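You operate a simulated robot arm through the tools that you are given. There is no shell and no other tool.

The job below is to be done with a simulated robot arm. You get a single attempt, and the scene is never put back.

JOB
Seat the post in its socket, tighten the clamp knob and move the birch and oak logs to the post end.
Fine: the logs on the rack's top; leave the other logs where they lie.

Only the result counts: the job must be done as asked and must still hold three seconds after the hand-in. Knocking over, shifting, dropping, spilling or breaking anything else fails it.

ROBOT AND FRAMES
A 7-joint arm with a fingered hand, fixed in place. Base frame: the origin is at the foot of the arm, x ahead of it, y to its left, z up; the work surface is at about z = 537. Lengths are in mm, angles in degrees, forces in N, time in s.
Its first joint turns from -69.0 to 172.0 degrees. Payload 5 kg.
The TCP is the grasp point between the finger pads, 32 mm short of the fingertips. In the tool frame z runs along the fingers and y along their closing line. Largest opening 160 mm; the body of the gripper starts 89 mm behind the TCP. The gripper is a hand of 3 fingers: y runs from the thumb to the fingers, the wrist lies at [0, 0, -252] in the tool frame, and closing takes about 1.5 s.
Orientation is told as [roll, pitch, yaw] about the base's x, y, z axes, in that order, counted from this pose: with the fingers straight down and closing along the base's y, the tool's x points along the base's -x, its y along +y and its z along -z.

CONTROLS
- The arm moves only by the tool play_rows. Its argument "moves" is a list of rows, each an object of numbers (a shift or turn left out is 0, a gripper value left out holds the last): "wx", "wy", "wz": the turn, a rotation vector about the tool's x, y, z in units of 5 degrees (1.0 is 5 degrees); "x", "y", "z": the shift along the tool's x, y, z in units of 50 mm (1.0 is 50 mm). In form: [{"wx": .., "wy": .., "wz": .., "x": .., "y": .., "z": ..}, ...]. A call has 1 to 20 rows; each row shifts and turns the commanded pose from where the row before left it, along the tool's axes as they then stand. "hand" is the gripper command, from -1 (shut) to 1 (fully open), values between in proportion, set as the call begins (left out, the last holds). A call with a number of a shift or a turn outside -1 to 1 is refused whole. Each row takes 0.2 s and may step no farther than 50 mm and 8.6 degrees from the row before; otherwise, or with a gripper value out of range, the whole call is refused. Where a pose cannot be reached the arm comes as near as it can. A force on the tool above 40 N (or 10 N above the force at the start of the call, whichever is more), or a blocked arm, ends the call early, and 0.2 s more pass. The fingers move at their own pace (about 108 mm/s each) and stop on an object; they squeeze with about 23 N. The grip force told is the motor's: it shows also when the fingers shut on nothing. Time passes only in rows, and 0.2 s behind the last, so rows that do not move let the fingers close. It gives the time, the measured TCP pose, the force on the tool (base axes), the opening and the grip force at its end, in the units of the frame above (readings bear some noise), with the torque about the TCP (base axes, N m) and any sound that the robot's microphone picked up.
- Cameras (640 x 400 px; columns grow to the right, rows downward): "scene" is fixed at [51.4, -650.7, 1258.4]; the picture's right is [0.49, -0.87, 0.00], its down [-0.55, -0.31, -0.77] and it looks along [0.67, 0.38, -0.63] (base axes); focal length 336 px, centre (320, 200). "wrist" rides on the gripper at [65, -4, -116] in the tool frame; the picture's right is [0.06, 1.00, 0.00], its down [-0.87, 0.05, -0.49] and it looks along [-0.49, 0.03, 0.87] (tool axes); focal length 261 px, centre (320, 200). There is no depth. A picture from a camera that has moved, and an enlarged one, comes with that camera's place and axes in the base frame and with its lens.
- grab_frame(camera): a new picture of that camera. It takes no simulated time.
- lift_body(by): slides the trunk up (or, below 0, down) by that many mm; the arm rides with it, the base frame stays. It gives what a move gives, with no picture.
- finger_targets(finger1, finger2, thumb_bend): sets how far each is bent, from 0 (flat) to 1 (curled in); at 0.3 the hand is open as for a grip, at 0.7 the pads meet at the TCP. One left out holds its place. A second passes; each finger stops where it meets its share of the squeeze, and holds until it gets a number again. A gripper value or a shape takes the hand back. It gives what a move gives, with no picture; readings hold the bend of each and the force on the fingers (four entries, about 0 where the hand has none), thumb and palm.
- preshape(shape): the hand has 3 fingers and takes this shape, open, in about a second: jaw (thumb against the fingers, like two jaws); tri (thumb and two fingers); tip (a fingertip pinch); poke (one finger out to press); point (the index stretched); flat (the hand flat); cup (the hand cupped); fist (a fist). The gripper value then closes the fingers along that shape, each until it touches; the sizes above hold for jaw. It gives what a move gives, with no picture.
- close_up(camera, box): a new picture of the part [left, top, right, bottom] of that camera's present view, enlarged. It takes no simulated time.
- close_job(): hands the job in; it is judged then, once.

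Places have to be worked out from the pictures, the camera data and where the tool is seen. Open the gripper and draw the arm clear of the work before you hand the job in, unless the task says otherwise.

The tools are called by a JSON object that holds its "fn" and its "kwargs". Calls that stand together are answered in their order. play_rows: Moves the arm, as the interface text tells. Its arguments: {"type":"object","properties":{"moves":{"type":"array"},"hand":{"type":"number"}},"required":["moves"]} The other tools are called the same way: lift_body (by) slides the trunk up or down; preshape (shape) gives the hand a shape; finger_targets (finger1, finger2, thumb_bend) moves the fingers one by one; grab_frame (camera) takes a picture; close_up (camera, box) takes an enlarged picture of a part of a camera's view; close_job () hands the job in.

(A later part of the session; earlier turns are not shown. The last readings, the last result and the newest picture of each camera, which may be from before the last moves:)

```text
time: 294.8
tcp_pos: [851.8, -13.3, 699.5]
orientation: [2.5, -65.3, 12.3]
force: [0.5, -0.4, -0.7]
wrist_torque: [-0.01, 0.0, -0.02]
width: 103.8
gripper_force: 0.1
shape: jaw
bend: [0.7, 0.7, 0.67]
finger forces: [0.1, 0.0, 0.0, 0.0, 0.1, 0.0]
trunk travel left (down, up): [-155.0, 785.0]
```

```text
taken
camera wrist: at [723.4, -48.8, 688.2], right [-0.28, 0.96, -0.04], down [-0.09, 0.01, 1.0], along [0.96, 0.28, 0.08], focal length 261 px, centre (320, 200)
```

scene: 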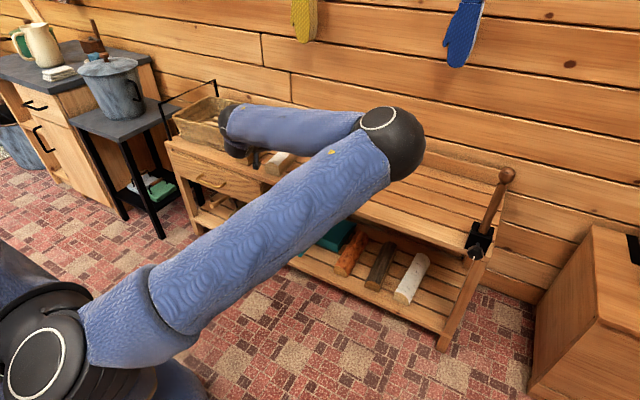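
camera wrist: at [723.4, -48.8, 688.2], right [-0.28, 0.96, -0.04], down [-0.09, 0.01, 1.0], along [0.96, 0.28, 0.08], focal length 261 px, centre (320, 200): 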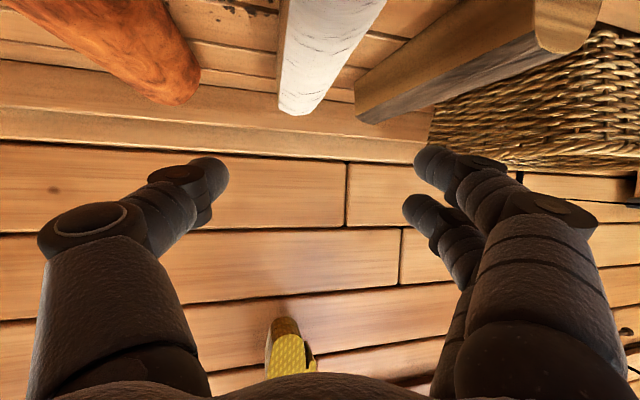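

The wrist camera sees the birch centred between thumb and fingers, with its axis running from about (849, -8) to (1066, 14). I move forward to x≈925 over it and check.

{"fn": "play_rows", "kwargs": {"moves": [{"z": 0.67, "y": -0.065, "x": -0.306}, {"z": 0.67, "y": -0.065, "x": -0.306}, {}]}}

{"fn": "grab_frame", "kwargs": {"camera": "wrist"}}

{"fn": "close_up", "kwargs": {"camera": "scene", "box": [160, 60, 400, 220]}}

```text
time: 295.6
tcp_pos: [900.5, -6.0, 699.3]
orientation: [2.6, -65.3, 12.3]
force: [0.2, -0.3, 1.0]
wrist_torque: [-0.02, 0.01, -0.03]
width: 104.3
gripper_force: 0.0
shape: jaw
bend: [0.7, 0.7, 0.67]
finger forces: [0.0, 0.0, 0.1, 0.0, 0.1, 0.1]
out of reach, approached as far as the arm can: row 2
trunk travel left (down, up): [-155.0, 785.0]
```

```text
taken
camera wrist: at [771.8, -42.1, 688.4], right [-0.28, 0.96, -0.04], down [-0.09, 0.01, 1.0], along [0.96, 0.28, 0.08], focal length 261 px, centre (320, 200)
```

wrist: 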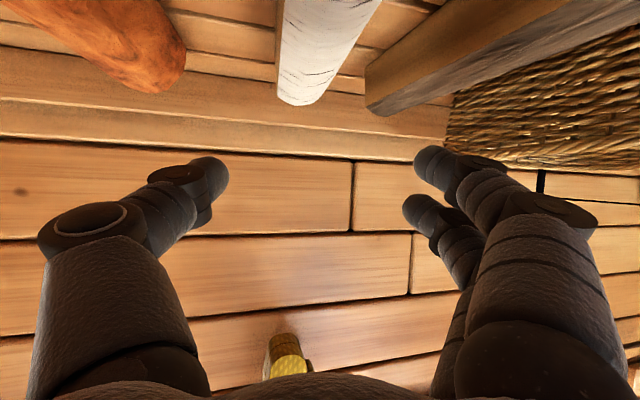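

```text
2.50 times, centred on (280, 140) of scene
camera zoom: at [51.4, -650.7, 1258.4], right [0.49, -0.87, 0.0], down [-0.55, -0.31, -0.77], along [0.67, 0.38, -0.63], focal length 839 px, centre (420, 350)
```

zoom: 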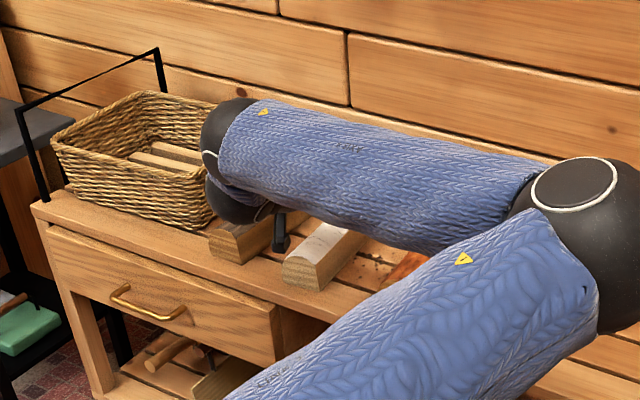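

The reach stops at x≈900, which is about 40 mm forward of the birch's centre at the pads – acceptable. The log is centred, so I lower with the trunk toward it, pausing to look.

{"fn": "lift_body", "kwargs": {"by": -70}}

{"fn": "grab_frame", "kwargs": {"camera": "wrist"}}

{"fn": "close_up", "kwargs": {"camera": "scene", "box": [160, 90, 400, 250]}}

```text
time: 296.7
tcp_pos: [899.4, -5.2, 629.5]
orientation: [2.7, -65.2, 12.2]
force: [0.2, -0.3, 0.1]
wrist_torque: [-0.02, 0.03, 0.0]
width: 103.7
gripper_force: 0.0
shape: jaw
bend: [0.7, 0.7, 0.67]
finger forces: [0.0, 0.1, 0.1, 0.0, 0.0, 0.0]
trunk travel left (down, up): [-85.0, 854.0]
```

```text
taken
camera wrist: at [771.6, -42.0, 618.8], right [-0.28, 0.96, -0.04], down [-0.09, 0.01, 1.0], along [0.96, 0.28, 0.08], focal length 261 px, centre (320, 200)
```

wrist: 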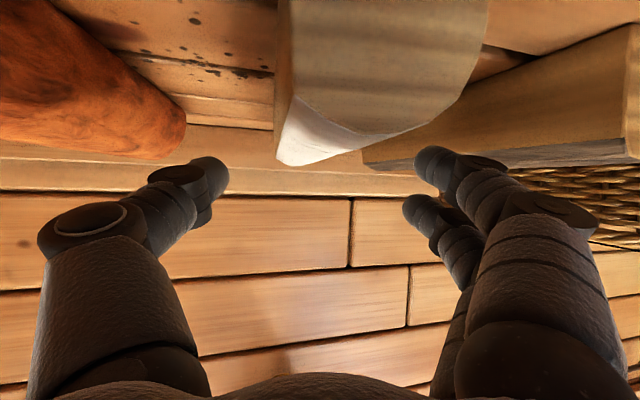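

```text
2.50 times, centred on (280, 170) of scene
camera zoom: at [51.4, -650.7, 1258.4], right [0.49, -0.87, 0.0], down [-0.55, -0.31, -0.77], along [0.67, 0.38, -0.63], focal length 839 px, centre (420, 275)
```

zoom: 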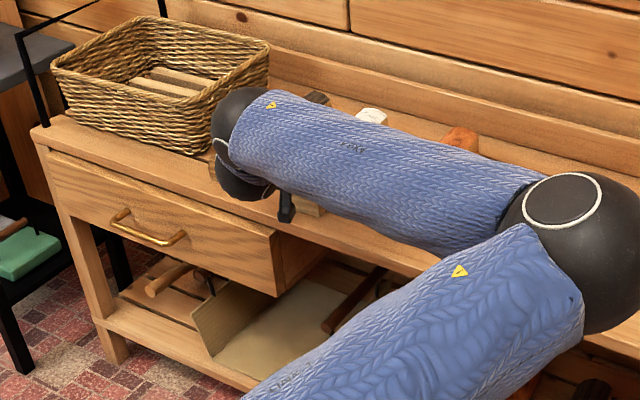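

The fingers straddle the birch and the camera housing stays clear of its end. I lower the remaining distance in small steps, checking the force.

{"fn": "lift_body", "kwargs": {"by": -20}}

{"fn": "lift_body", "kwargs": {"by": -10}}

{"fn": "grab_frame", "kwargs": {"camera": "wrist"}}

```text
time: 297.4
tcp_pos: [900.5, -6.5, 610.2]
orientation: [2.7, -65.3, 12.3]
force: [-0.2, -0.3, -0.4]
wrist_torque: [-0.02, 0.04, 0.03]
width: 103.9
gripper_force: 0.1
shape: jaw
bend: [0.7, 0.7, 0.67]
finger forces: [0.1, 0.1, 0.1, 0.1, 0.1, 0.1]
trunk travel left (down, up): [-65.0, 874.0]
```

```text
time: 297.9
tcp_pos: [899.3, -6.7, 599.5]
orientation: [2.8, -65.4, 12.2]
force: [-0.5, 0.0, 0.7]
wrist_torque: [0.0, 0.0, 0.0]
width: 104.3
gripper_force: 0.1
shape: jaw
bend: [0.7, 0.7, 0.67]
finger forces: [0.1, 0.0, 0.0, 0.1, 0.0, 0.1]
trunk travel left (down, up): [-55.0, 885.0]
```

```text
taken
camera wrist: at [771.6, -42.0, 588.7], right [-0.28, 0.96, -0.04], down [-0.09, 0.01, 1.0], along [0.96, 0.28, 0.08], focal length 261 px, centre (320, 200)
```

wrist: 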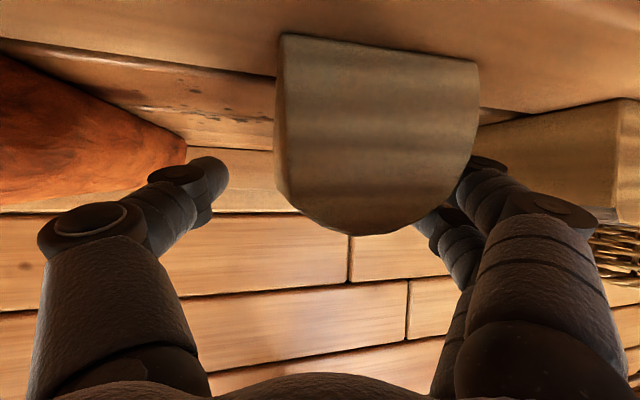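

The birch's end is about 59 mm tall with its sides vertical for the lower part. I lower another 11 mm for a good side grip and check the force.

{"fn": "lift_body", "kwargs": {"by": -7}}

{"fn": "lift_body", "kwargs": {"by": -4}}

{"fn": "grab_frame", "kwargs": {"camera": "wrist"}}

```text
time: 298.5
tcp_pos: [900.1, -5.9, 593.4]
orientation: [2.7, -65.3, 12.3]
force: [0.2, 0.4, 0.4]
wrist_torque: [-0.01, -0.01, 0.02]
width: 104.1
gripper_force: 0.0
shape: jaw
bend: [0.7, 0.7, 0.67]
finger forces: [0.0, 0.1, 0.0, 0.0, 0.0, 0.0]
trunk travel left (down, up): [-48.0, 892.0]
```

```text
time: 299.0
tcp_pos: [899.2, -5.8, 588.8]
orientation: [2.7, -65.3, 12.4]
force: [-0.1, 0.2, 0.6]
wrist_torque: [0.0, -0.03, 0.03]
width: 103.8
gripper_force: 0.0
shape: jaw
bend: [0.7, 0.7, 0.67]
finger forces: [0.0, 0.0, 0.0, 0.0, 0.0, 0.0]
trunk travel left (down, up): [-44.0, 896.0]
```

```text
taken
camera wrist: at [771.6, -42.1, 577.5], right [-0.28, 0.96, -0.04], down [-0.09, 0.01, 1.0], along [0.96, 0.28, 0.08], focal length 261 px, centre (320, 200)
```

wrist: 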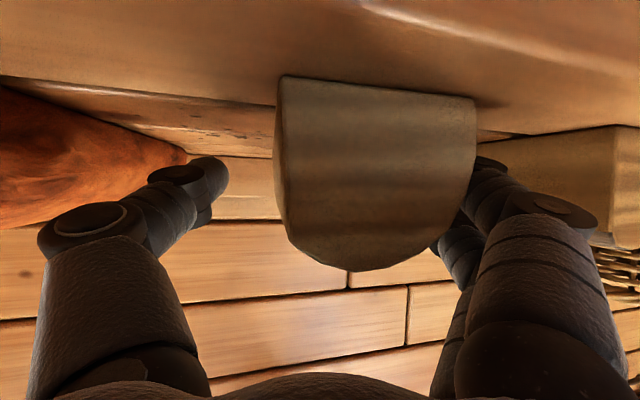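

All clear with no contact. I close the hand on the birch.

{"fn": "play_rows", "kwargs": {"moves": [{}, {}, {}, {}, {}, {}, {}], "hand": -1}}

{"fn": "grab_frame", "kwargs": {"camera": "wrist"}}

```text
time: 300.6
tcp_pos: [900.0, -6.7, 588.2]
orientation: [2.7, -65.3, 12.3]
force: [2.5, 0.4, 0.2]
wrist_torque: [0.08, -0.02, -0.1]
width: 53.5
gripper_force: 24.0
shape: jaw
bend: [0.73, 0.73, 0.7]
finger forces: [10.4, 9.8, 0.0, 0.0, 20.3, 0.0]
trunk travel left (down, up): [-44.0, 896.0]
```

```text
taken
camera wrist: at [771.7, -42.1, 577.5], right [-0.28, 0.96, -0.04], down [-0.09, 0.01, 1.0], along [0.96, 0.28, 0.08], focal length 261 px, centre (320, 200)
```

wrist: 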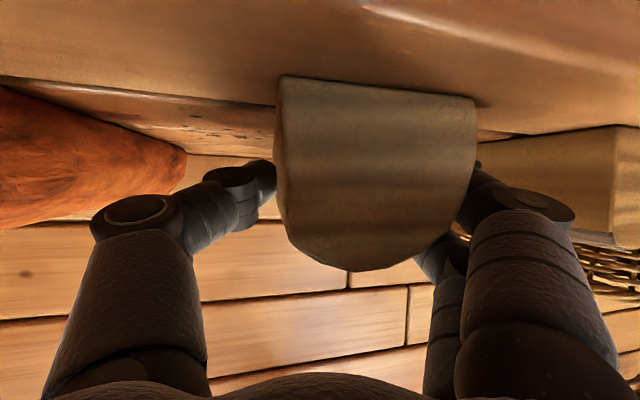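

The grip is even on all three contacts. I lift with the trunk a little and check how the log hangs.

{"fn": "lift_body", "kwargs": {"by": 15}}

{"fn": "grab_frame", "kwargs": {"camera": "wrist"}}

{"fn": "lift_body", "kwargs": {"by": 50}}

{"fn": "grab_frame", "kwargs": {"camera": "wrist"}}

{"fn": "close_up", "kwargs": {"camera": "scene", "box": [200, 90, 440, 250]}}

```text
time: 301.2
tcp_pos: [899.7, -6.2, 603.0]
orientation: [2.8, -65.3, 12.2]
force: [0.4, 0.1, -4.4]
wrist_torque: [-0.04, 0.21, -0.02]
width: 52.8
gripper_force: 22.8
shape: jaw
bend: [0.73, 0.73, 0.7]
finger forces: [11.0, 8.9, 0.0, 0.0, 21.1, 0.0]
trunk travel left (down, up): [-59.0, 881.0]
```

```text
taken
camera wrist: at [771.7, -42.2, 591.6], right [-0.28, 0.96, -0.04], down [-0.09, 0.01, 1.0], along [0.96, 0.28, 0.08], focal length 261 px, centre (320, 200)
```

wrist: 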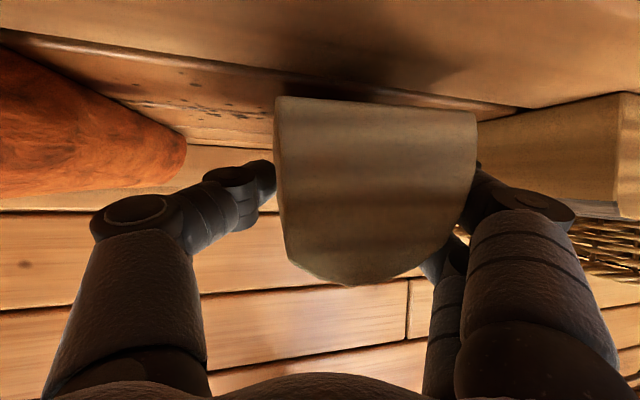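

```text
time: 302.2
tcp_pos: [900.1, -6.1, 653.4]
orientation: [2.7, -65.2, 12.2]
force: [-0.5, -0.9, -4.5]
wrist_torque: [-0.1, 0.32, -0.02]
width: 53.2
gripper_force: 22.8
shape: jaw
bend: [0.73, 0.73, 0.7]
finger forces: [11.1, 8.9, 0.0, 0.0, 21.0, 0.0]
trunk travel left (down, up): [-109.0, 831.0]
```

```text
taken
camera wrist: at [771.9, -42.2, 641.6], right [-0.28, 0.96, -0.04], down [-0.09, 0.01, 1.0], along [0.96, 0.28, 0.08], focal length 261 px, centre (320, 200)
```

wrist: 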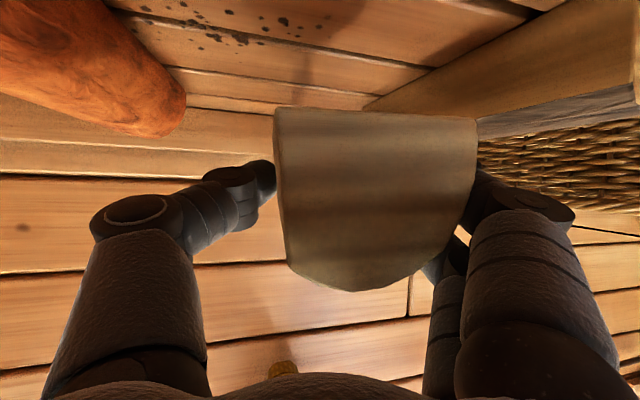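

```text
2.50 times, centred on (320, 170) of scene
camera zoom: at [51.4, -650.7, 1258.4], right [0.49, -0.87, 0.0], down [-0.55, -0.31, -0.77], along [0.67, 0.38, -0.63], focal length 839 px, centre (320, 275)
```

zoom: 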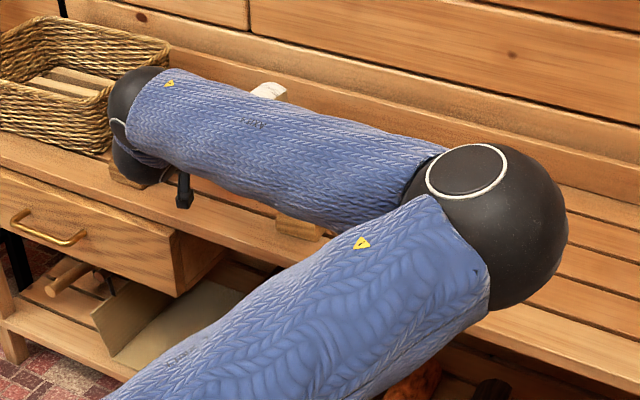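

The birch is held firmly, weighing about 0.46 kg. I raise it well above the pine log and carry it to the right in steps.

{"fn": "lift_body", "kwargs": {"by": 95}}

{"fn": "play_rows", "kwargs": {"moves": [{"y": -0.5, "z": -0.12, "x": 0.06}, {"y": -0.77, "z": -0.19, "x": 0.09}, {"y": -0.77, "z": -0.19, "x": 0.09}, {"y": -0.77, "z": -0.19, "x": 0.09}, {"y": -0.77, "z": -0.19, "x": 0.09}, {}]}}

{"fn": "grab_frame", "kwargs": {"camera": "scene"}}

```text
time: 303.4
tcp_pos: [901.8, -6.1, 747.9]
orientation: [2.7, -65.2, 12.4]
force: [-0.8, 0.6, -4.2]
wrist_torque: [-0.04, 0.28, 0.02]
width: 52.9
gripper_force: 22.8
shape: jaw
bend: [0.73, 0.73, 0.7]
finger forces: [11.0, 8.9, 0.1, 0.0, 21.0, 0.0]
trunk travel left (down, up): [-204.0, 736.0]
```

```text
time: 304.9
tcp_pos: [896.3, -191.8, 742.9]
orientation: [2.8, -65.4, 12.2]
force: [-0.1, 0.0, -4.4]
wrist_torque: [-0.05, 0.28, 0.0]
width: 52.9
gripper_force: 23.3
shape: jaw
bend: [0.73, 0.73, 0.7]
finger forces: [10.9, 9.3, 0.0, 0.0, 21.1, 0.1]
trunk travel left (down, up): [-204.0, 736.0]
```

```text
taken
```

scene: 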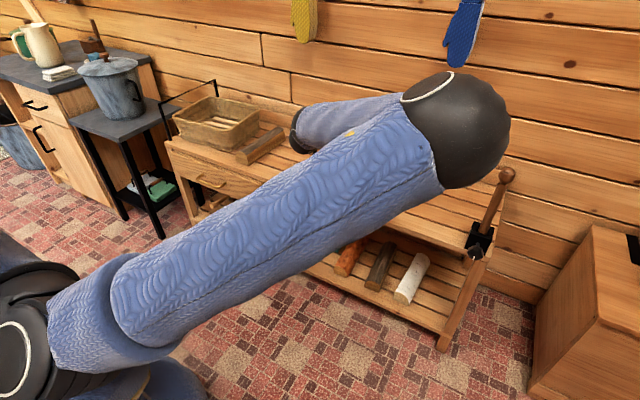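

Moving freely at (896, -192, 743). I continue to the right.

{"fn": "play_rows", "kwargs": {"moves": [{"y": -0.77, "z": -0.19, "x": 0.09}, {"y": -0.77, "z": -0.19, "x": 0.09}, {"y": -0.77, "z": -0.19, "x": 0.09}, {"y": -0.77, "z": -0.19, "x": 0.09}, {"y": -0.77, "z": -0.19, "x": 0.09}, {"y": -0.77, "z": -0.19, "x": 0.09}, {}]}}

{"fn": "grab_frame", "kwargs": {"camera": "scene"}}

{"fn": "grab_frame", "kwargs": {"camera": "wrist"}}

```text
time: 306.4
tcp_pos: [894.6, -432.3, 736.7]
orientation: [2.7, -65.3, 12.4]
force: [-0.5, 0.5, -5.0]
wrist_torque: [-0.06, 0.26, 0.01]
width: 52.9
gripper_force: 22.9
shape: jaw
bend: [0.73, 0.73, 0.7]
finger forces: [10.8, 9.2, 0.0, 0.1, 20.9, 0.0]
trunk travel left (down, up): [-204.0, 736.0]
```

```text
taken
```

scene: 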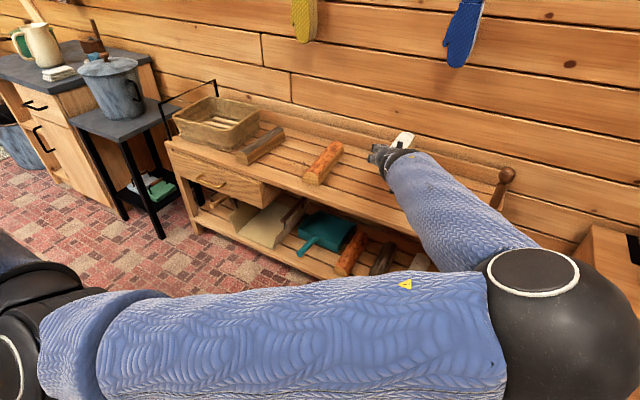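

```text
taken
camera wrist: at [767.9, -468.4, 724.7], right [-0.28, 0.96, -0.04], down [-0.09, 0.01, 1.0], along [0.96, 0.28, 0.08], focal length 261 px, centre (320, 200)
```

wrist: 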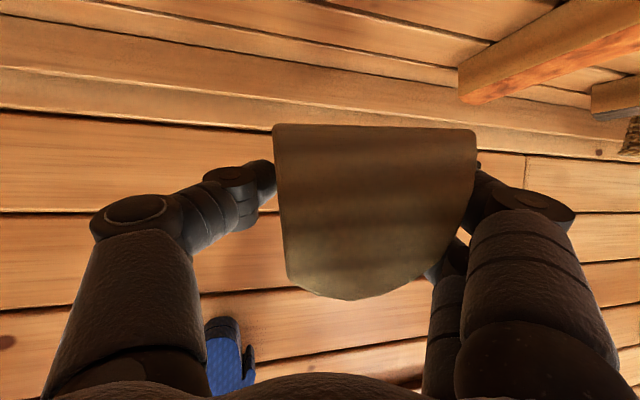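

All fine at (895, -432, 737). I continue to about y=-590, staying clear of the post.

{"fn": "play_rows", "kwargs": {"moves": [{"y": -0.77, "z": -0.19, "x": 0.09}, {"y": -0.77, "z": -0.19, "x": 0.09}, {"y": -0.77, "z": -0.19, "x": 0.09}, {"y": -0.7, "z": -0.17, "x": 0.08}, {}]}}

{"fn": "grab_frame", "kwargs": {"camera": "scene"}}

{"fn": "close_up", "kwargs": {"camera": "scene", "box": [380, 110, 580, 270]}}

{"fn": "grab_frame", "kwargs": {"camera": "wrist"}}

```text
time: 307.6
tcp_pos: [895.1, -585.7, 735.3]
orientation: [2.8, -65.3, 12.3]
force: [0.5, 0.3, -5.4]
wrist_torque: [-0.05, 0.29, 0.04]
width: 52.4
gripper_force: 23.0
shape: jaw
bend: [0.73, 0.73, 0.7]
finger forces: [10.7, 9.2, 0.1, 0.0, 20.6, 0.0]
trunk travel left (down, up): [-204.0, 736.0]
```

```text
taken
```

scene: 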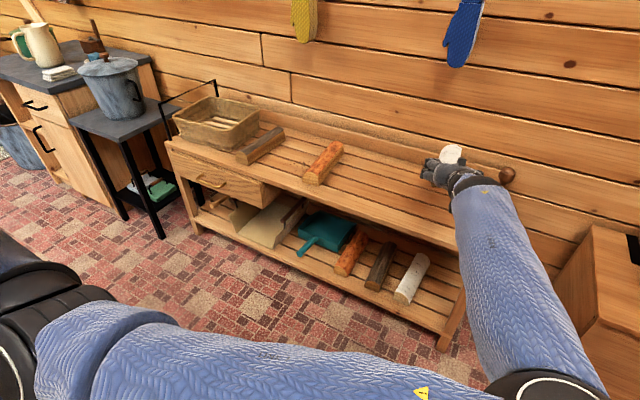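

```text
2.50 times, centred on (480, 190) of scene
camera zoom: at [51.4, -650.7, 1258.4], right [0.49, -0.87, 0.0], down [-0.55, -0.31, -0.77], along [0.67, 0.38, -0.63], focal length 839 px, centre (-80, 225)
```

zoom: 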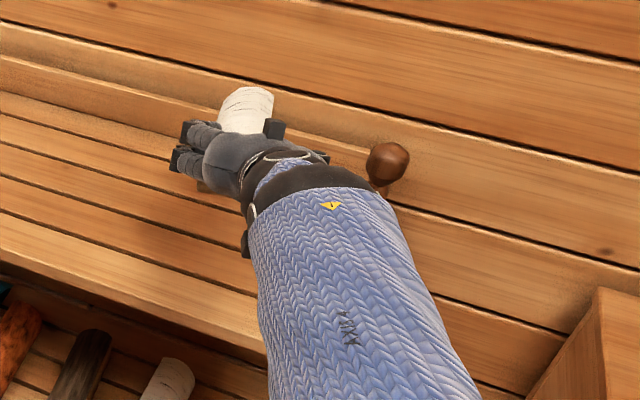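

```text
taken
camera wrist: at [767.4, -621.6, 723.4], right [-0.28, 0.96, -0.04], down [-0.09, 0.01, 1.0], along [0.96, 0.28, 0.08], focal length 261 px, centre (320, 200)
```

wrist: 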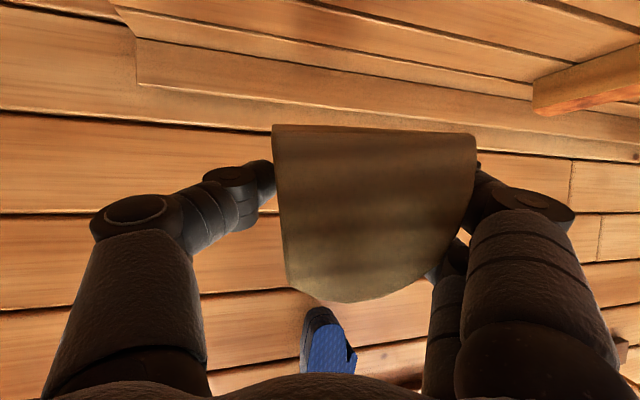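

The birch is over its place at the post end with safe clearance to the post. I lower with the trunk toward the table.

{"fn": "lift_body", "kwargs": {"by": -100}}

{"fn": "close_up", "kwargs": {"camera": "scene", "box": [380, 110, 580, 270]}}

{"fn": "lift_body", "kwargs": {"by": -25}}

{"fn": "grab_frame", "kwargs": {"camera": "wrist"}}

```text
time: 309.0
tcp_pos: [895.2, -585.6, 635.3]
orientation: [2.7, -65.4, 12.3]
force: [-0.3, -0.1, -4.5]
wrist_torque: [-0.05, 0.28, 0.02]
width: 52.4
gripper_force: 23.5
shape: jaw
bend: [0.73, 0.73, 0.7]
finger forces: [10.7, 9.2, 0.1, 0.1, 20.7, 0.1]
trunk travel left (down, up): [-104.0, 836.0]
```

```text
2.50 times, centred on (480, 190) of scene
camera zoom: at [51.4, -650.7, 1258.4], right [0.49, -0.87, 0.0], down [-0.55, -0.31, -0.77], along [0.67, 0.38, -0.63], focal length 839 px, centre (-80, 225)
```

zoom: 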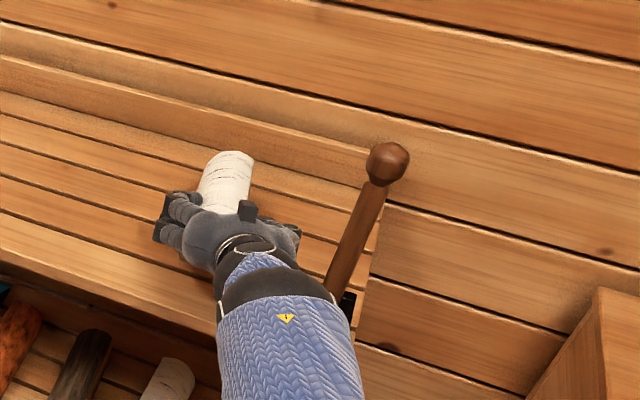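

```text
time: 309.7
tcp_pos: [895.9, -585.0, 610.6]
orientation: [2.7, -65.2, 12.3]
force: [0.4, -0.9, -3.4]
wrist_torque: [-0.02, 0.06, -0.03]
width: 52.6
gripper_force: 23.0
shape: jaw
bend: [0.73, 0.73, 0.7]
finger forces: [10.7, 10.8, 0.1, 0.0, 21.5, 0.0]
trunk travel left (down, up): [-79.0, 860.0]
```

```text
taken
camera wrist: at [767.4, -621.1, 599.1], right [-0.28, 0.96, -0.04], down [-0.09, 0.01, 1.0], along [0.96, 0.28, 0.08], focal length 261 px, centre (320, 200)
```

wrist: 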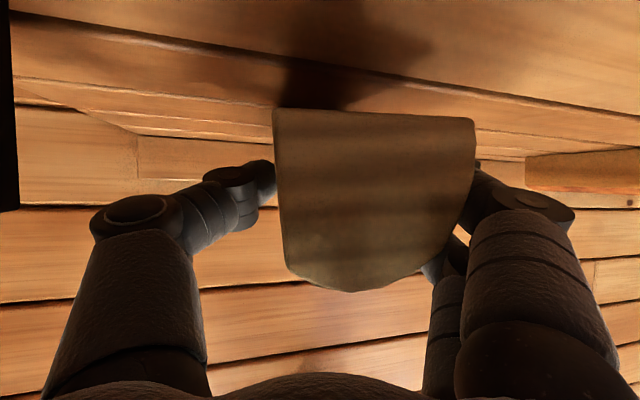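

The far end has begun to touch. I keep lowering gently so the log settles flat.

{"fn": "lift_body", "kwargs": {"by": -10}}

{"fn": "lift_body", "kwargs": {"by": -7}}

{"fn": "lift_body", "kwargs": {"by": -4}}

{"fn": "grab_frame", "kwargs": {"camera": "wrist"}}

```text
time: 310.3
tcp_pos: [893.7, -585.8, 600.9]
orientation: [2.7, -65.4, 12.3]
force: [0.3, 0.7, -2.6]
wrist_torque: [0.07, -0.08, -0.05]
width: 52.6
gripper_force: 22.6
shape: jaw
bend: [0.73, 0.74, 0.7]
finger forces: [10.4, 12.5, 0.0, 0.0, 22.0, 0.0]
trunk travel left (down, up): [-69.0, 870.0]
```

```text
time: 310.8
tcp_pos: [894.5, -584.8, 593.4]
orientation: [2.7, -65.3, 12.2]
force: [-0.1, -0.1, -1.2]
wrist_torque: [0.09, -0.26, -0.06]
width: 53.1
gripper_force: 22.7
shape: jaw
bend: [0.73, 0.74, 0.7]
finger forces: [10.4, 13.4, 0.0, 0.0, 22.5, 0.0]
trunk travel left (down, up): [-62.0, 878.0]
```

```text
time: 311.4
tcp_pos: [895.7, -584.9, 589.0]
orientation: [2.8, -65.3, 12.3]
force: [-1.4, -0.6, 0.4]
wrist_torque: [0.19, -0.27, -0.06]
width: 53.5
gripper_force: 23.3
shape: jaw
bend: [0.73, 0.74, 0.7]
finger forces: [10.5, 14.3, 0.1, 0.0, 23.0, 0.1]
trunk travel left (down, up): [-58.0, 882.0]
```

```text
taken
camera wrist: at [767.2, -621.2, 578.3], right [-0.28, 0.96, -0.04], down [-0.09, 0.01, 1.0], along [0.96, 0.28, 0.08], focal length 261 px, centre (320, 200)
```

wrist: 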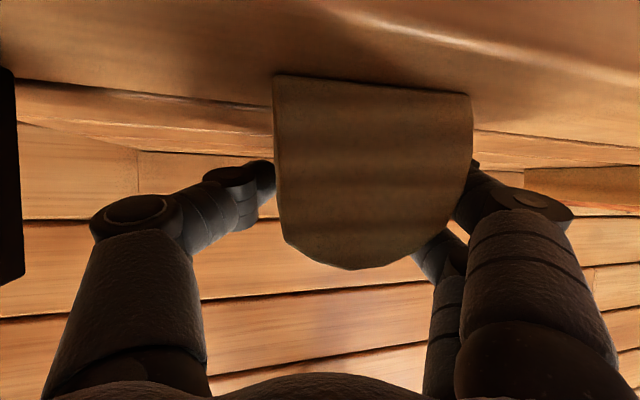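

The log is flat on the table with almost no load. I open the hand slightly to release it.

{"fn": "play_rows", "kwargs": {"moves": [{}, {}, {}, {}], "hand": -0.05}}

{"fn": "grab_frame", "kwargs": {"camera": "wrist"}}

{"fn": "close_up", "kwargs": {"camera": "scene", "box": [380, 130, 580, 290]}}

```text
time: 312.4
tcp_pos: [895.1, -585.0, 589.7]
orientation: [2.6, -65.3, 12.4]
force: [0.3, 0.4, 0.2]
wrist_torque: [0.0, -0.02, 0.0]
width: 75.2
gripper_force: 0.1
shape: jaw
bend: [0.73, 0.73, 0.7]
finger forces: [0.1, 0.0, 0.1, 0.0, 0.0, 0.1]
trunk travel left (down, up): [-58.0, 882.0]
```

```text
taken
camera wrist: at [767.2, -621.1, 577.8], right [-0.28, 0.96, -0.04], down [-0.09, 0.01, 1.0], along [0.96, 0.28, 0.08], focal length 261 px, centre (320, 200)
```

wrist: 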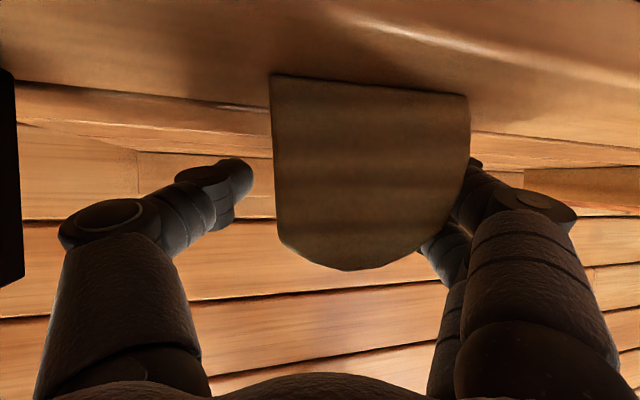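

```text
2.50 times, centred on (480, 210) of scene
camera zoom: at [51.4, -650.7, 1258.4], right [0.49, -0.87, 0.0], down [-0.55, -0.31, -0.77], along [0.67, 0.38, -0.63], focal length 839 px, centre (-80, 175)
```

zoom: 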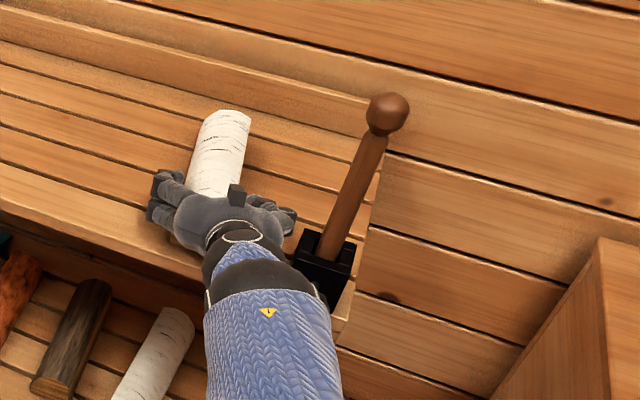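

Released, and the log stays put. I raise the hand straight up with the trunk.

{"fn": "lift_body", "kwargs": {"by": 25}}

{"fn": "lift_body", "kwargs": {"by": 130}}

{"fn": "grab_frame", "kwargs": {"camera": "scene"}}

{"fn": "close_up", "kwargs": {"camera": "scene", "box": [380, 110, 560, 270]}}

```text
time: 313.1
tcp_pos: [895.2, -585.1, 614.4]
orientation: [2.8, -65.3, 12.3]
force: [0.6, 0.0, -0.8]
wrist_torque: [0.01, -0.03, 0.02]
width: 75.4
gripper_force: 0.2
shape: jaw
bend: [0.73, 0.73, 0.7]
finger forces: [0.0, 0.1, 0.1, 0.0, 0.1, 0.1]
trunk travel left (down, up): [-83.0, 856.0]
```

```text
time: 314.6
tcp_pos: [895.3, -584.3, 742.6]
orientation: [2.7, -65.3, 12.3]
force: [0.1, 0.8, 0.2]
wrist_torque: [0.0, 0.01, -0.01]
width: 75.6
gripper_force: 0.1
shape: jaw
bend: [0.73, 0.73, 0.7]
finger forces: [0.0, 0.0, 0.0, 0.0, 0.1, 0.0]
trunk travel left (down, up): [-213.0, 727.0]
```

```text
taken
```

scene: 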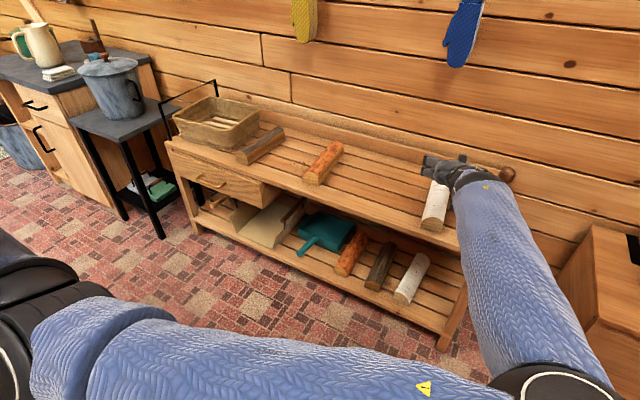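

```text
2.50 times, centred on (470, 190) of scene
camera zoom: at [51.4, -650.7, 1258.4], right [0.49, -0.87, 0.0], down [-0.55, -0.31, -0.77], along [0.67, 0.38, -0.63], focal length 839 px, centre (-55, 225)
```

zoom: 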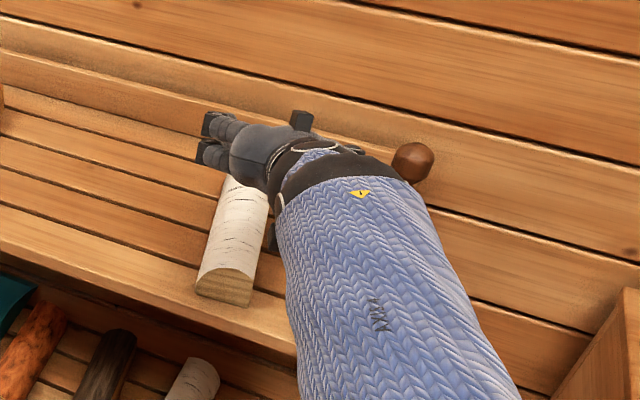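

The birch lies flat at the post end. Now the oak at y≈130: I can only reach its front end, with the hand heading about 40° left. My plan is to hook that end with the left fingers and swing it right until the log lines up with the hand. I return left at this height.

{"fn": "play_rows", "kwargs": {"moves": [{"y": 0.77, "z": 0.19, "x": -0.09}, {"y": 0.77, "z": 0.19, "x": -0.09}, {"y": 0.77, "z": 0.19, "x": -0.09}, {"y": 0.77, "z": 0.19, "x": -0.09}, {"y": 0.77, "z": 0.19, "x": -0.09}, {"y": 0.77, "z": 0.19, "x": -0.09}, {"y": 0.77, "z": 0.19, "x": -0.09}, {"y": 0.77, "z": 0.19, "x": -0.09}, {"y": 0.77, "z": 0.19, "x": -0.09}, {"y": 0.77, "z": 0.19, "x": -0.09}, {"y": 0.77, "z": 0.19, "x": -0.09}, {"y": 0.77, "z": 0.19, "x": -0.09}, {}]}}

{"fn": "play_rows", "kwargs": {"moves": [{"wx": -0.909, "wz": -0.417}, {"wx": -0.909, "wz": -0.417}, {"wx": -0.909, "wz": -0.417}, {"wx": -0.909, "wz": -0.417}, {"wx": -0.909, "wz": -0.417}, {}], "hand": 1}}

{"fn": "grab_frame", "kwargs": {"camera": "scene"}}

{"fn": "grab_frame", "kwargs": {"camera": "wrist"}}

```text
time: 317.4
tcp_pos: [901.0, -106.6, 755.4]
orientation: [2.5, -65.3, 12.3]
force: [-0.1, 0.9, 0.1]
wrist_torque: [-0.01, 0.02, -0.05]
width: 75.8
gripper_force: 0.0
shape: jaw
bend: [0.73, 0.73, 0.7]
finger forces: [0.1, 0.0, 0.0, 0.0, 0.1, 0.0]
trunk travel left (down, up): [-213.0, 727.0]
```

```text
time: 318.9
tcp_pos: [900.2, -107.8, 754.6]
orientation: [2.5, -65.8, 37.4]
force: [0.1, 0.7, 0.0]
wrist_torque: [0.05, -0.01, 0.03]
width: 160.1
gripper_force: 0.1
shape: jaw
bend: [0.3, 0.3, 0.3]
finger forces: [0.1, 0.1, 0.0, 0.0, 0.0, 0.0]
trunk travel left (down, up): [-213.0, 727.0]
```

```text
taken
```

scene: 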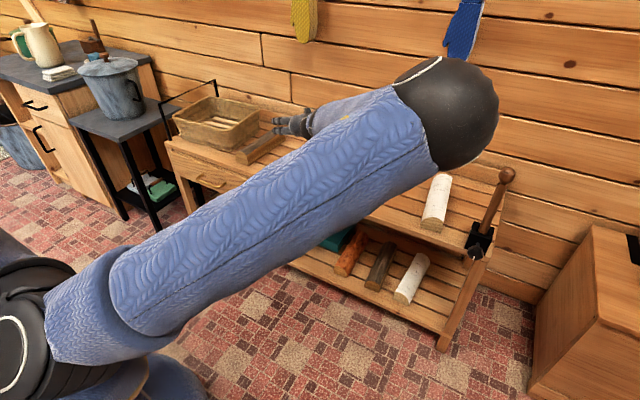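

```text
taken
camera wrist: at [799.7, -193.2, 742.5], right [-0.66, 0.75, -0.04], down [-0.09, -0.03, 1.0], along [0.75, 0.66, 0.09], focal length 261 px, centre (320, 200)
```

wrist: 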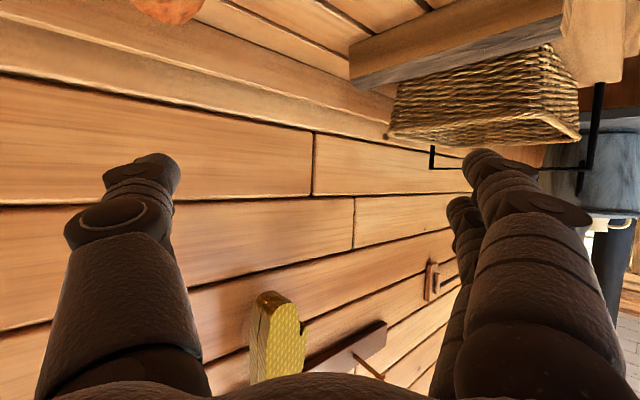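

The hand now heads about 40° left with the fingers fully open, and the oak is where I expected. I move over its front end, checking reach.

{"fn": "play_rows", "kwargs": {"moves": [{"z": 0.407, "y": 0.684, "x": -0.184}, {"z": 0.407, "y": 0.684, "x": -0.184}, {"z": 0.407, "y": 0.684, "x": -0.184}, {"z": 0.407, "y": 0.684, "x": -0.184}, {"z": 0.407, "y": 0.684, "x": -0.184}, {}]}}

{"fn": "grab_frame", "kwargs": {"camera": "wrist"}}

{"fn": "close_up", "kwargs": {"camera": "scene", "box": [160, 60, 400, 220]}}

```text
time: 320.2
tcp_pos: [878.4, 96.0, 757.9]
orientation: [2.5, -65.9, 37.5]
force: [-0.7, -1.0, -0.6]
wrist_torque: [-0.01, -0.03, -0.01]
width: 159.9
gripper_force: 0.0
shape: jaw
bend: [0.3, 0.3, 0.3]
finger forces: [0.1, 0.0, 0.0, 0.1, 0.0, 0.0]
trunk travel left (down, up): [-213.0, 727.0]
```

```text
taken
camera wrist: at [778.2, 9.9, 746.2], right [-0.66, 0.75, -0.04], down [-0.09, -0.03, 1.0], along [0.75, 0.66, 0.09], focal length 261 px, centre (320, 200)
```

wrist: 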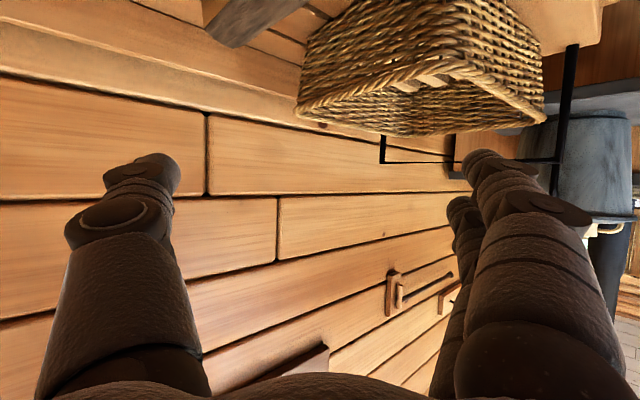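

```text
2.50 times, centred on (280, 140) of scene
camera zoom: at [51.4, -650.7, 1258.4], right [0.49, -0.87, 0.0], down [-0.55, -0.31, -0.77], along [0.67, 0.38, -0.63], focal length 839 px, centre (420, 350)
```

zoom: 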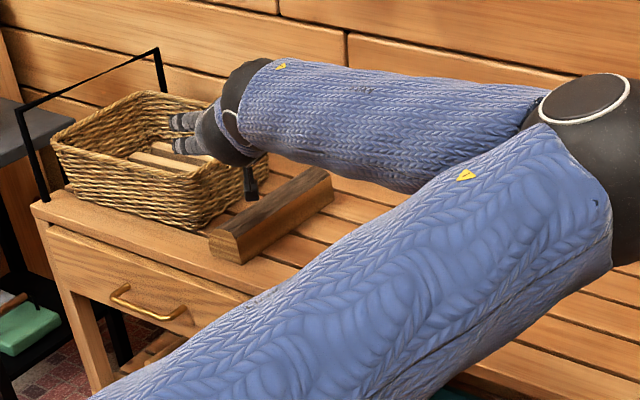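

The reach holds at (878, 96). From two views the oak's front end actually spans y≈121–181, so I shift 27 mm further left.

{"fn": "play_rows", "kwargs": {"moves": [{"z": 0.316, "y": 0.405, "x": -0.143}, {}, {}]}}

{"fn": "lift_body", "kwargs": {"by": -90}}

{"fn": "grab_frame", "kwargs": {"camera": "wrist"}}

{"fn": "close_up", "kwargs": {"camera": "scene", "box": [160, 90, 360, 250]}}

```text
time: 321.1
tcp_pos: [868.9, 99.7, 762.4]
orientation: [2.5, -65.8, 37.3]
force: [-0.3, -0.1, 0.6]
wrist_torque: [0.02, -0.03, 0.0]
width: 159.9
gripper_force: 0.1
shape: jaw
bend: [0.3, 0.3, 0.3]
finger forces: [0.0, 0.1, 0.0, 0.1, 0.0, 0.0]
out of reach, approached as far as the arm can: row 1
trunk travel left (down, up): [-213.0, 727.0]
```

```text
time: 322.3
tcp_pos: [867.2, 100.7, 671.7]
orientation: [2.5, -65.8, 37.4]
force: [-1.2, 0.2, -0.6]
wrist_torque: [0.02, -0.03, 0.02]
width: 160.4
gripper_force: 0.0
shape: jaw
bend: [0.3, 0.3, 0.3]
finger forces: [0.1, 0.1, 0.0, 0.1, 0.0, 0.1]
trunk travel left (down, up): [-123.0, 817.0]
```

```text
taken
camera wrist: at [767.2, 14.0, 659.7], right [-0.66, 0.75, -0.04], down [-0.09, -0.03, 0.99], along [0.75, 0.66, 0.09], focal length 261 px, centre (320, 200)
```

wrist: 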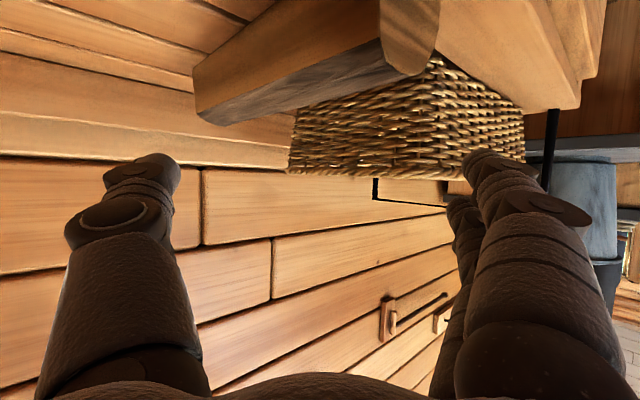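

```text
2.50 times, centred on (260, 170) of scene
camera zoom: at [51.4, -650.7, 1258.4], right [0.49, -0.87, 0.0], down [-0.55, -0.31, -0.77], along [0.67, 0.38, -0.63], focal length 839 px, centre (470, 275)
```

zoom: 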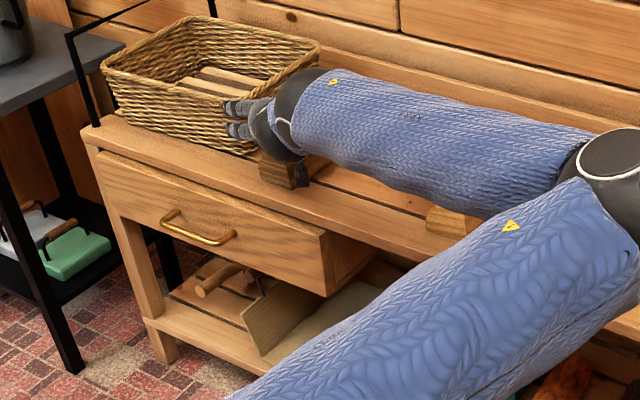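

The reach stops at (868, 100), so with the normal open hand the fingers can't quite get behind the oak's left corner. I try straightening the two fingers individually to see how much further they extend.

{"fn": "finger_targets", "kwargs": {"finger1": 0.0, "finger2": 0.0, "thumb_bend": 0.3}}

{"fn": "grab_frame", "kwargs": {"camera": "wrist"}}

{"fn": "finger_targets", "kwargs": {"finger1": 0.15, "finger2": 0.5}}

{"fn": "grab_frame", "kwargs": {"camera": "wrist"}}

```text
time: 323.3
tcp_pos: [867.5, 99.3, 671.9]
orientation: [2.6, -65.8, 37.4]
force: [-0.4, -0.2, -0.2]
wrist_torque: [-0.01, -0.01, -0.04]
width: 204.3
gripper_force: 0.1
shape: fingers
bend: [0.0, 0.0, 0.3]
finger forces: [0.0, 0.0, 0.0, 0.1, 0.0, 0.0]
trunk travel left (down, up): [-123.0, 817.0]
```

```text
taken
camera wrist: at [767.3, 14.0, 659.4], right [-0.66, 0.75, -0.04], down [-0.09, -0.03, 1.0], along [0.75, 0.66, 0.09], focal length 261 px, centre (320, 200)
```

wrist: 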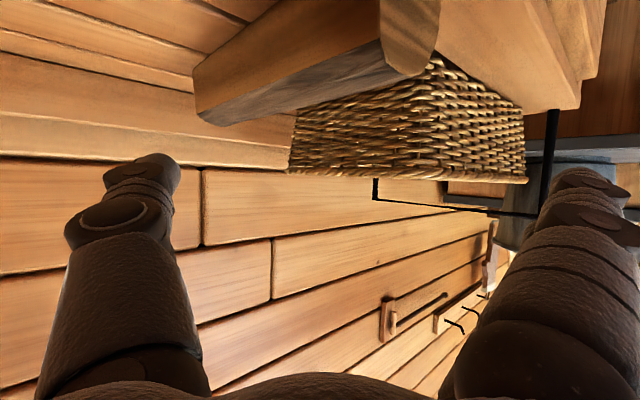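

```text
time: 324.3
tcp_pos: [866.5, 99.8, 672.5]
orientation: [2.6, -65.8, 37.4]
force: [0.1, -0.4, 0.3]
wrist_torque: [0.0, 0.01, 0.0]
width: 187.4
gripper_force: 0.0
shape: fingers
bend: [0.15, 0.5, 0.3]
finger forces: [0.1, 0.0, 0.0, 0.1, 0.0, 0.0]
trunk travel left (down, up): [-123.0, 817.0]
```

```text
taken
camera wrist: at [767.3, 13.9, 659.4], right [-0.66, 0.75, -0.04], down [-0.09, -0.03, 1.0], along [0.75, 0.66, 0.09], focal length 261 px, centre (320, 200)
```

wrist: 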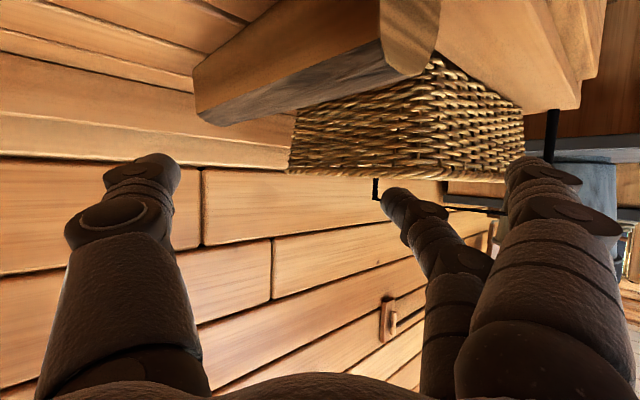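

Finger 1 is the lower one, and straightening only spreads the fingers sideways, so they still fall about 15 mm short of getting behind the oak's left corner. Instead I'll press the fingertips on the oak's top near its front end and draw the log toward me about 30 mm, which brings that corner within reach.

{"fn": "finger_targets", "kwargs": {"finger1": 0.45, "finger2": 0.45, "thumb_bend": 0.3}}

{"fn": "lift_body", "kwargs": {"by": -25}}

{"fn": "grab_frame", "kwargs": {"camera": "wrist"}}

{"fn": "close_up", "kwargs": {"camera": "scene", "box": [190, 110, 350, 230]}}

```text
time: 325.3
tcp_pos: [866.2, 100.7, 671.7]
orientation: [2.6, -65.8, 37.3]
force: [-0.1, 0.7, 1.3]
wrist_torque: [-0.04, 0.02, -0.03]
width: 138.5
gripper_force: 0.0
shape: fingers
bend: [0.45, 0.45, 0.3]
finger forces: [0.0, 0.1, 0.0, 0.0, 0.0, 0.0]
trunk travel left (down, up): [-123.0, 817.0]
```

```text
time: 326.0
tcp_pos: [867.4, 100.1, 647.7]
orientation: [2.6, -65.8, 37.4]
force: [-0.2, 0.3, -0.1]
wrist_torque: [0.01, 0.01, 0.0]
width: 138.3
gripper_force: 0.0
shape: fingers
bend: [0.45, 0.45, 0.3]
finger forces: [0.1, 0.0, 0.0, 0.0, 0.0, 0.1]
trunk travel left (down, up): [-98.0, 842.0]
```

```text
taken
camera wrist: at [767.2, 14.0, 634.8], right [-0.66, 0.75, -0.04], down [-0.09, -0.03, 0.99], along [0.75, 0.66, 0.09], focal length 261 px, centre (320, 200)
```

wrist: 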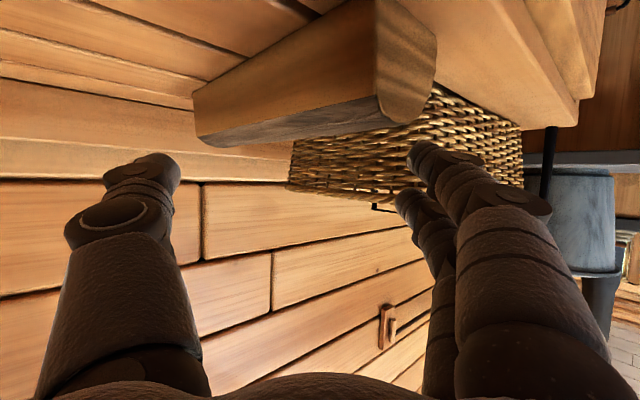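

```text
3.33 times, centred on (270, 170) of scene
camera zoom: at [51.4, -650.7, 1258.4], right [0.49, -0.87, 0.0], down [-0.55, -0.31, -0.77], along [0.67, 0.38, -0.63], focal length 1119 px, centre (487, 300)
```

zoom: 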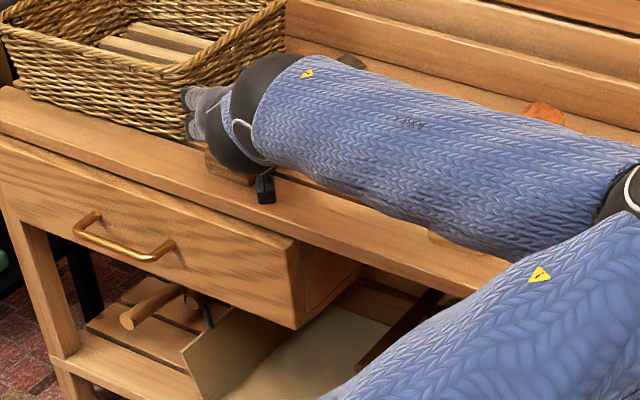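

The fingertip sits right at the front face plane, so I bend the fingers a bit more to bring the tips about 12 mm inside the front end, then lower until they touch the top.

{"fn": "finger_targets", "kwargs": {"finger1": 0.56, "finger2": 0.56, "thumb_bend": 0.3}}

{"fn": "lift_body", "kwargs": {"by": -5}}

{"fn": "lift_body", "kwargs": {"by": -4}}

{"fn": "grab_frame", "kwargs": {"camera": "wrist"}}

```text
time: 327.0
tcp_pos: [865.7, 100.7, 647.3]
orientation: [2.6, -65.8, 37.4]
force: [1.0, -0.5, 1.1]
wrist_torque: [-0.02, -0.03, 0.01]
width: 116.2
gripper_force: 0.1
shape: fingers
bend: [0.56, 0.56, 0.3]
finger forces: [0.0, 0.1, 0.1, 0.1, 0.0, 0.0]
trunk travel left (down, up): [-98.0, 842.0]
```

```text
time: 327.6
tcp_pos: [867.2, 101.3, 641.5]
orientation: [2.6, -65.8, 37.4]
force: [-0.2, -0.3, 0.7]
wrist_torque: [0.02, 0.01, -0.02]
width: 116.1
gripper_force: 0.1
shape: fingers
bend: [0.56, 0.56, 0.3]
finger forces: [0.1, 0.0, 0.0, 0.1, 0.0, 0.0]
trunk travel left (down, up): [-93.0, 846.0]
```

```text
time: 328.1
tcp_pos: [866.9, 100.4, 638.7]
orientation: [2.5, -65.9, 37.5]
force: [-0.1, -0.2, 4.3]
wrist_torque: [0.19, 0.02, 0.0]
width: 115.9
gripper_force: 1.9
shape: fingers
bend: [0.56, 0.56, 0.3]
finger forces: [4.5, 0.0, 0.0, 0.0, 0.1, 0.0]
trunk travel left (down, up): [-89.0, 850.0]
```

```text
taken
camera wrist: at [767.2, 14.1, 626.2], right [-0.66, 0.75, -0.04], down [-0.09, -0.03, 0.99], along [0.75, 0.66, 0.09], focal length 261 px, centre (320, 200)
```

wrist: 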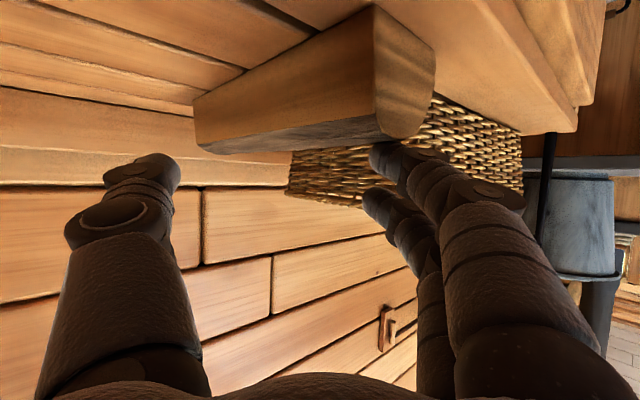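

Finger 1 touches the oak's top with about 4.5 N. I press a little more and pull straight toward the robot by 30 mm.

{"fn": "lift_body", "kwargs": {"by": -3}}

{"fn": "play_rows", "kwargs": {"moves": [{"z": -0.07, "y": 0.066, "x": 0.0315}, {"z": -0.07, "y": 0.066, "x": 0.0315}, {"z": -0.07, "y": 0.066, "x": 0.0315}, {"z": -0.07, "y": 0.066, "x": 0.0315}, {}]}}

{"fn": "grab_frame", "kwargs": {"camera": "wrist"}}

```text
time: 328.6
tcp_pos: [866.9, 100.4, 637.5]
orientation: [2.6, -66.1, 37.4]
force: [2.3, 2.4, 16.6]
wrist_torque: [0.77, 0.06, -0.08]
width: 115.6
gripper_force: 9.2
shape: fingers
bend: [0.56, 0.56, 0.3]
finger forces: [16.9, 0.0, 0.0, 0.0, 0.0, 0.0]
trunk travel left (down, up): [-86.0, 854.0]
```

```text
time: 329.8
tcp_pos: [848.5, 99.8, 637.6]
orientation: [2.5, -66.0, 37.4]
force: [14.0, 5.4, 30.1]
wrist_torque: [1.36, -0.41, -0.5]
width: 109.2
gripper_force: 15.2
shape: fingers
bend: [0.59, 0.56, 0.3]
finger forces: [30.9, 0.0, 0.1, 0.0, 0.1, 0.0]
trunk travel left (down, up): [-86.0, 854.0]
```

```text
taken
camera wrist: at [747.9, 14.2, 624.7], right [-0.66, 0.75, -0.04], down [-0.1, -0.03, 0.99], along [0.75, 0.66, 0.09], focal length 261 px, centre (320, 200)
```

wrist: 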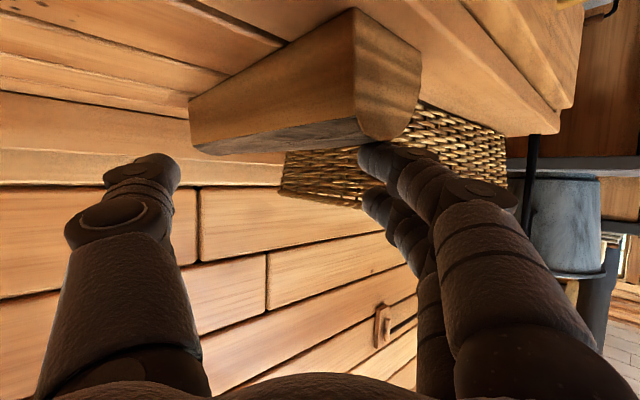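

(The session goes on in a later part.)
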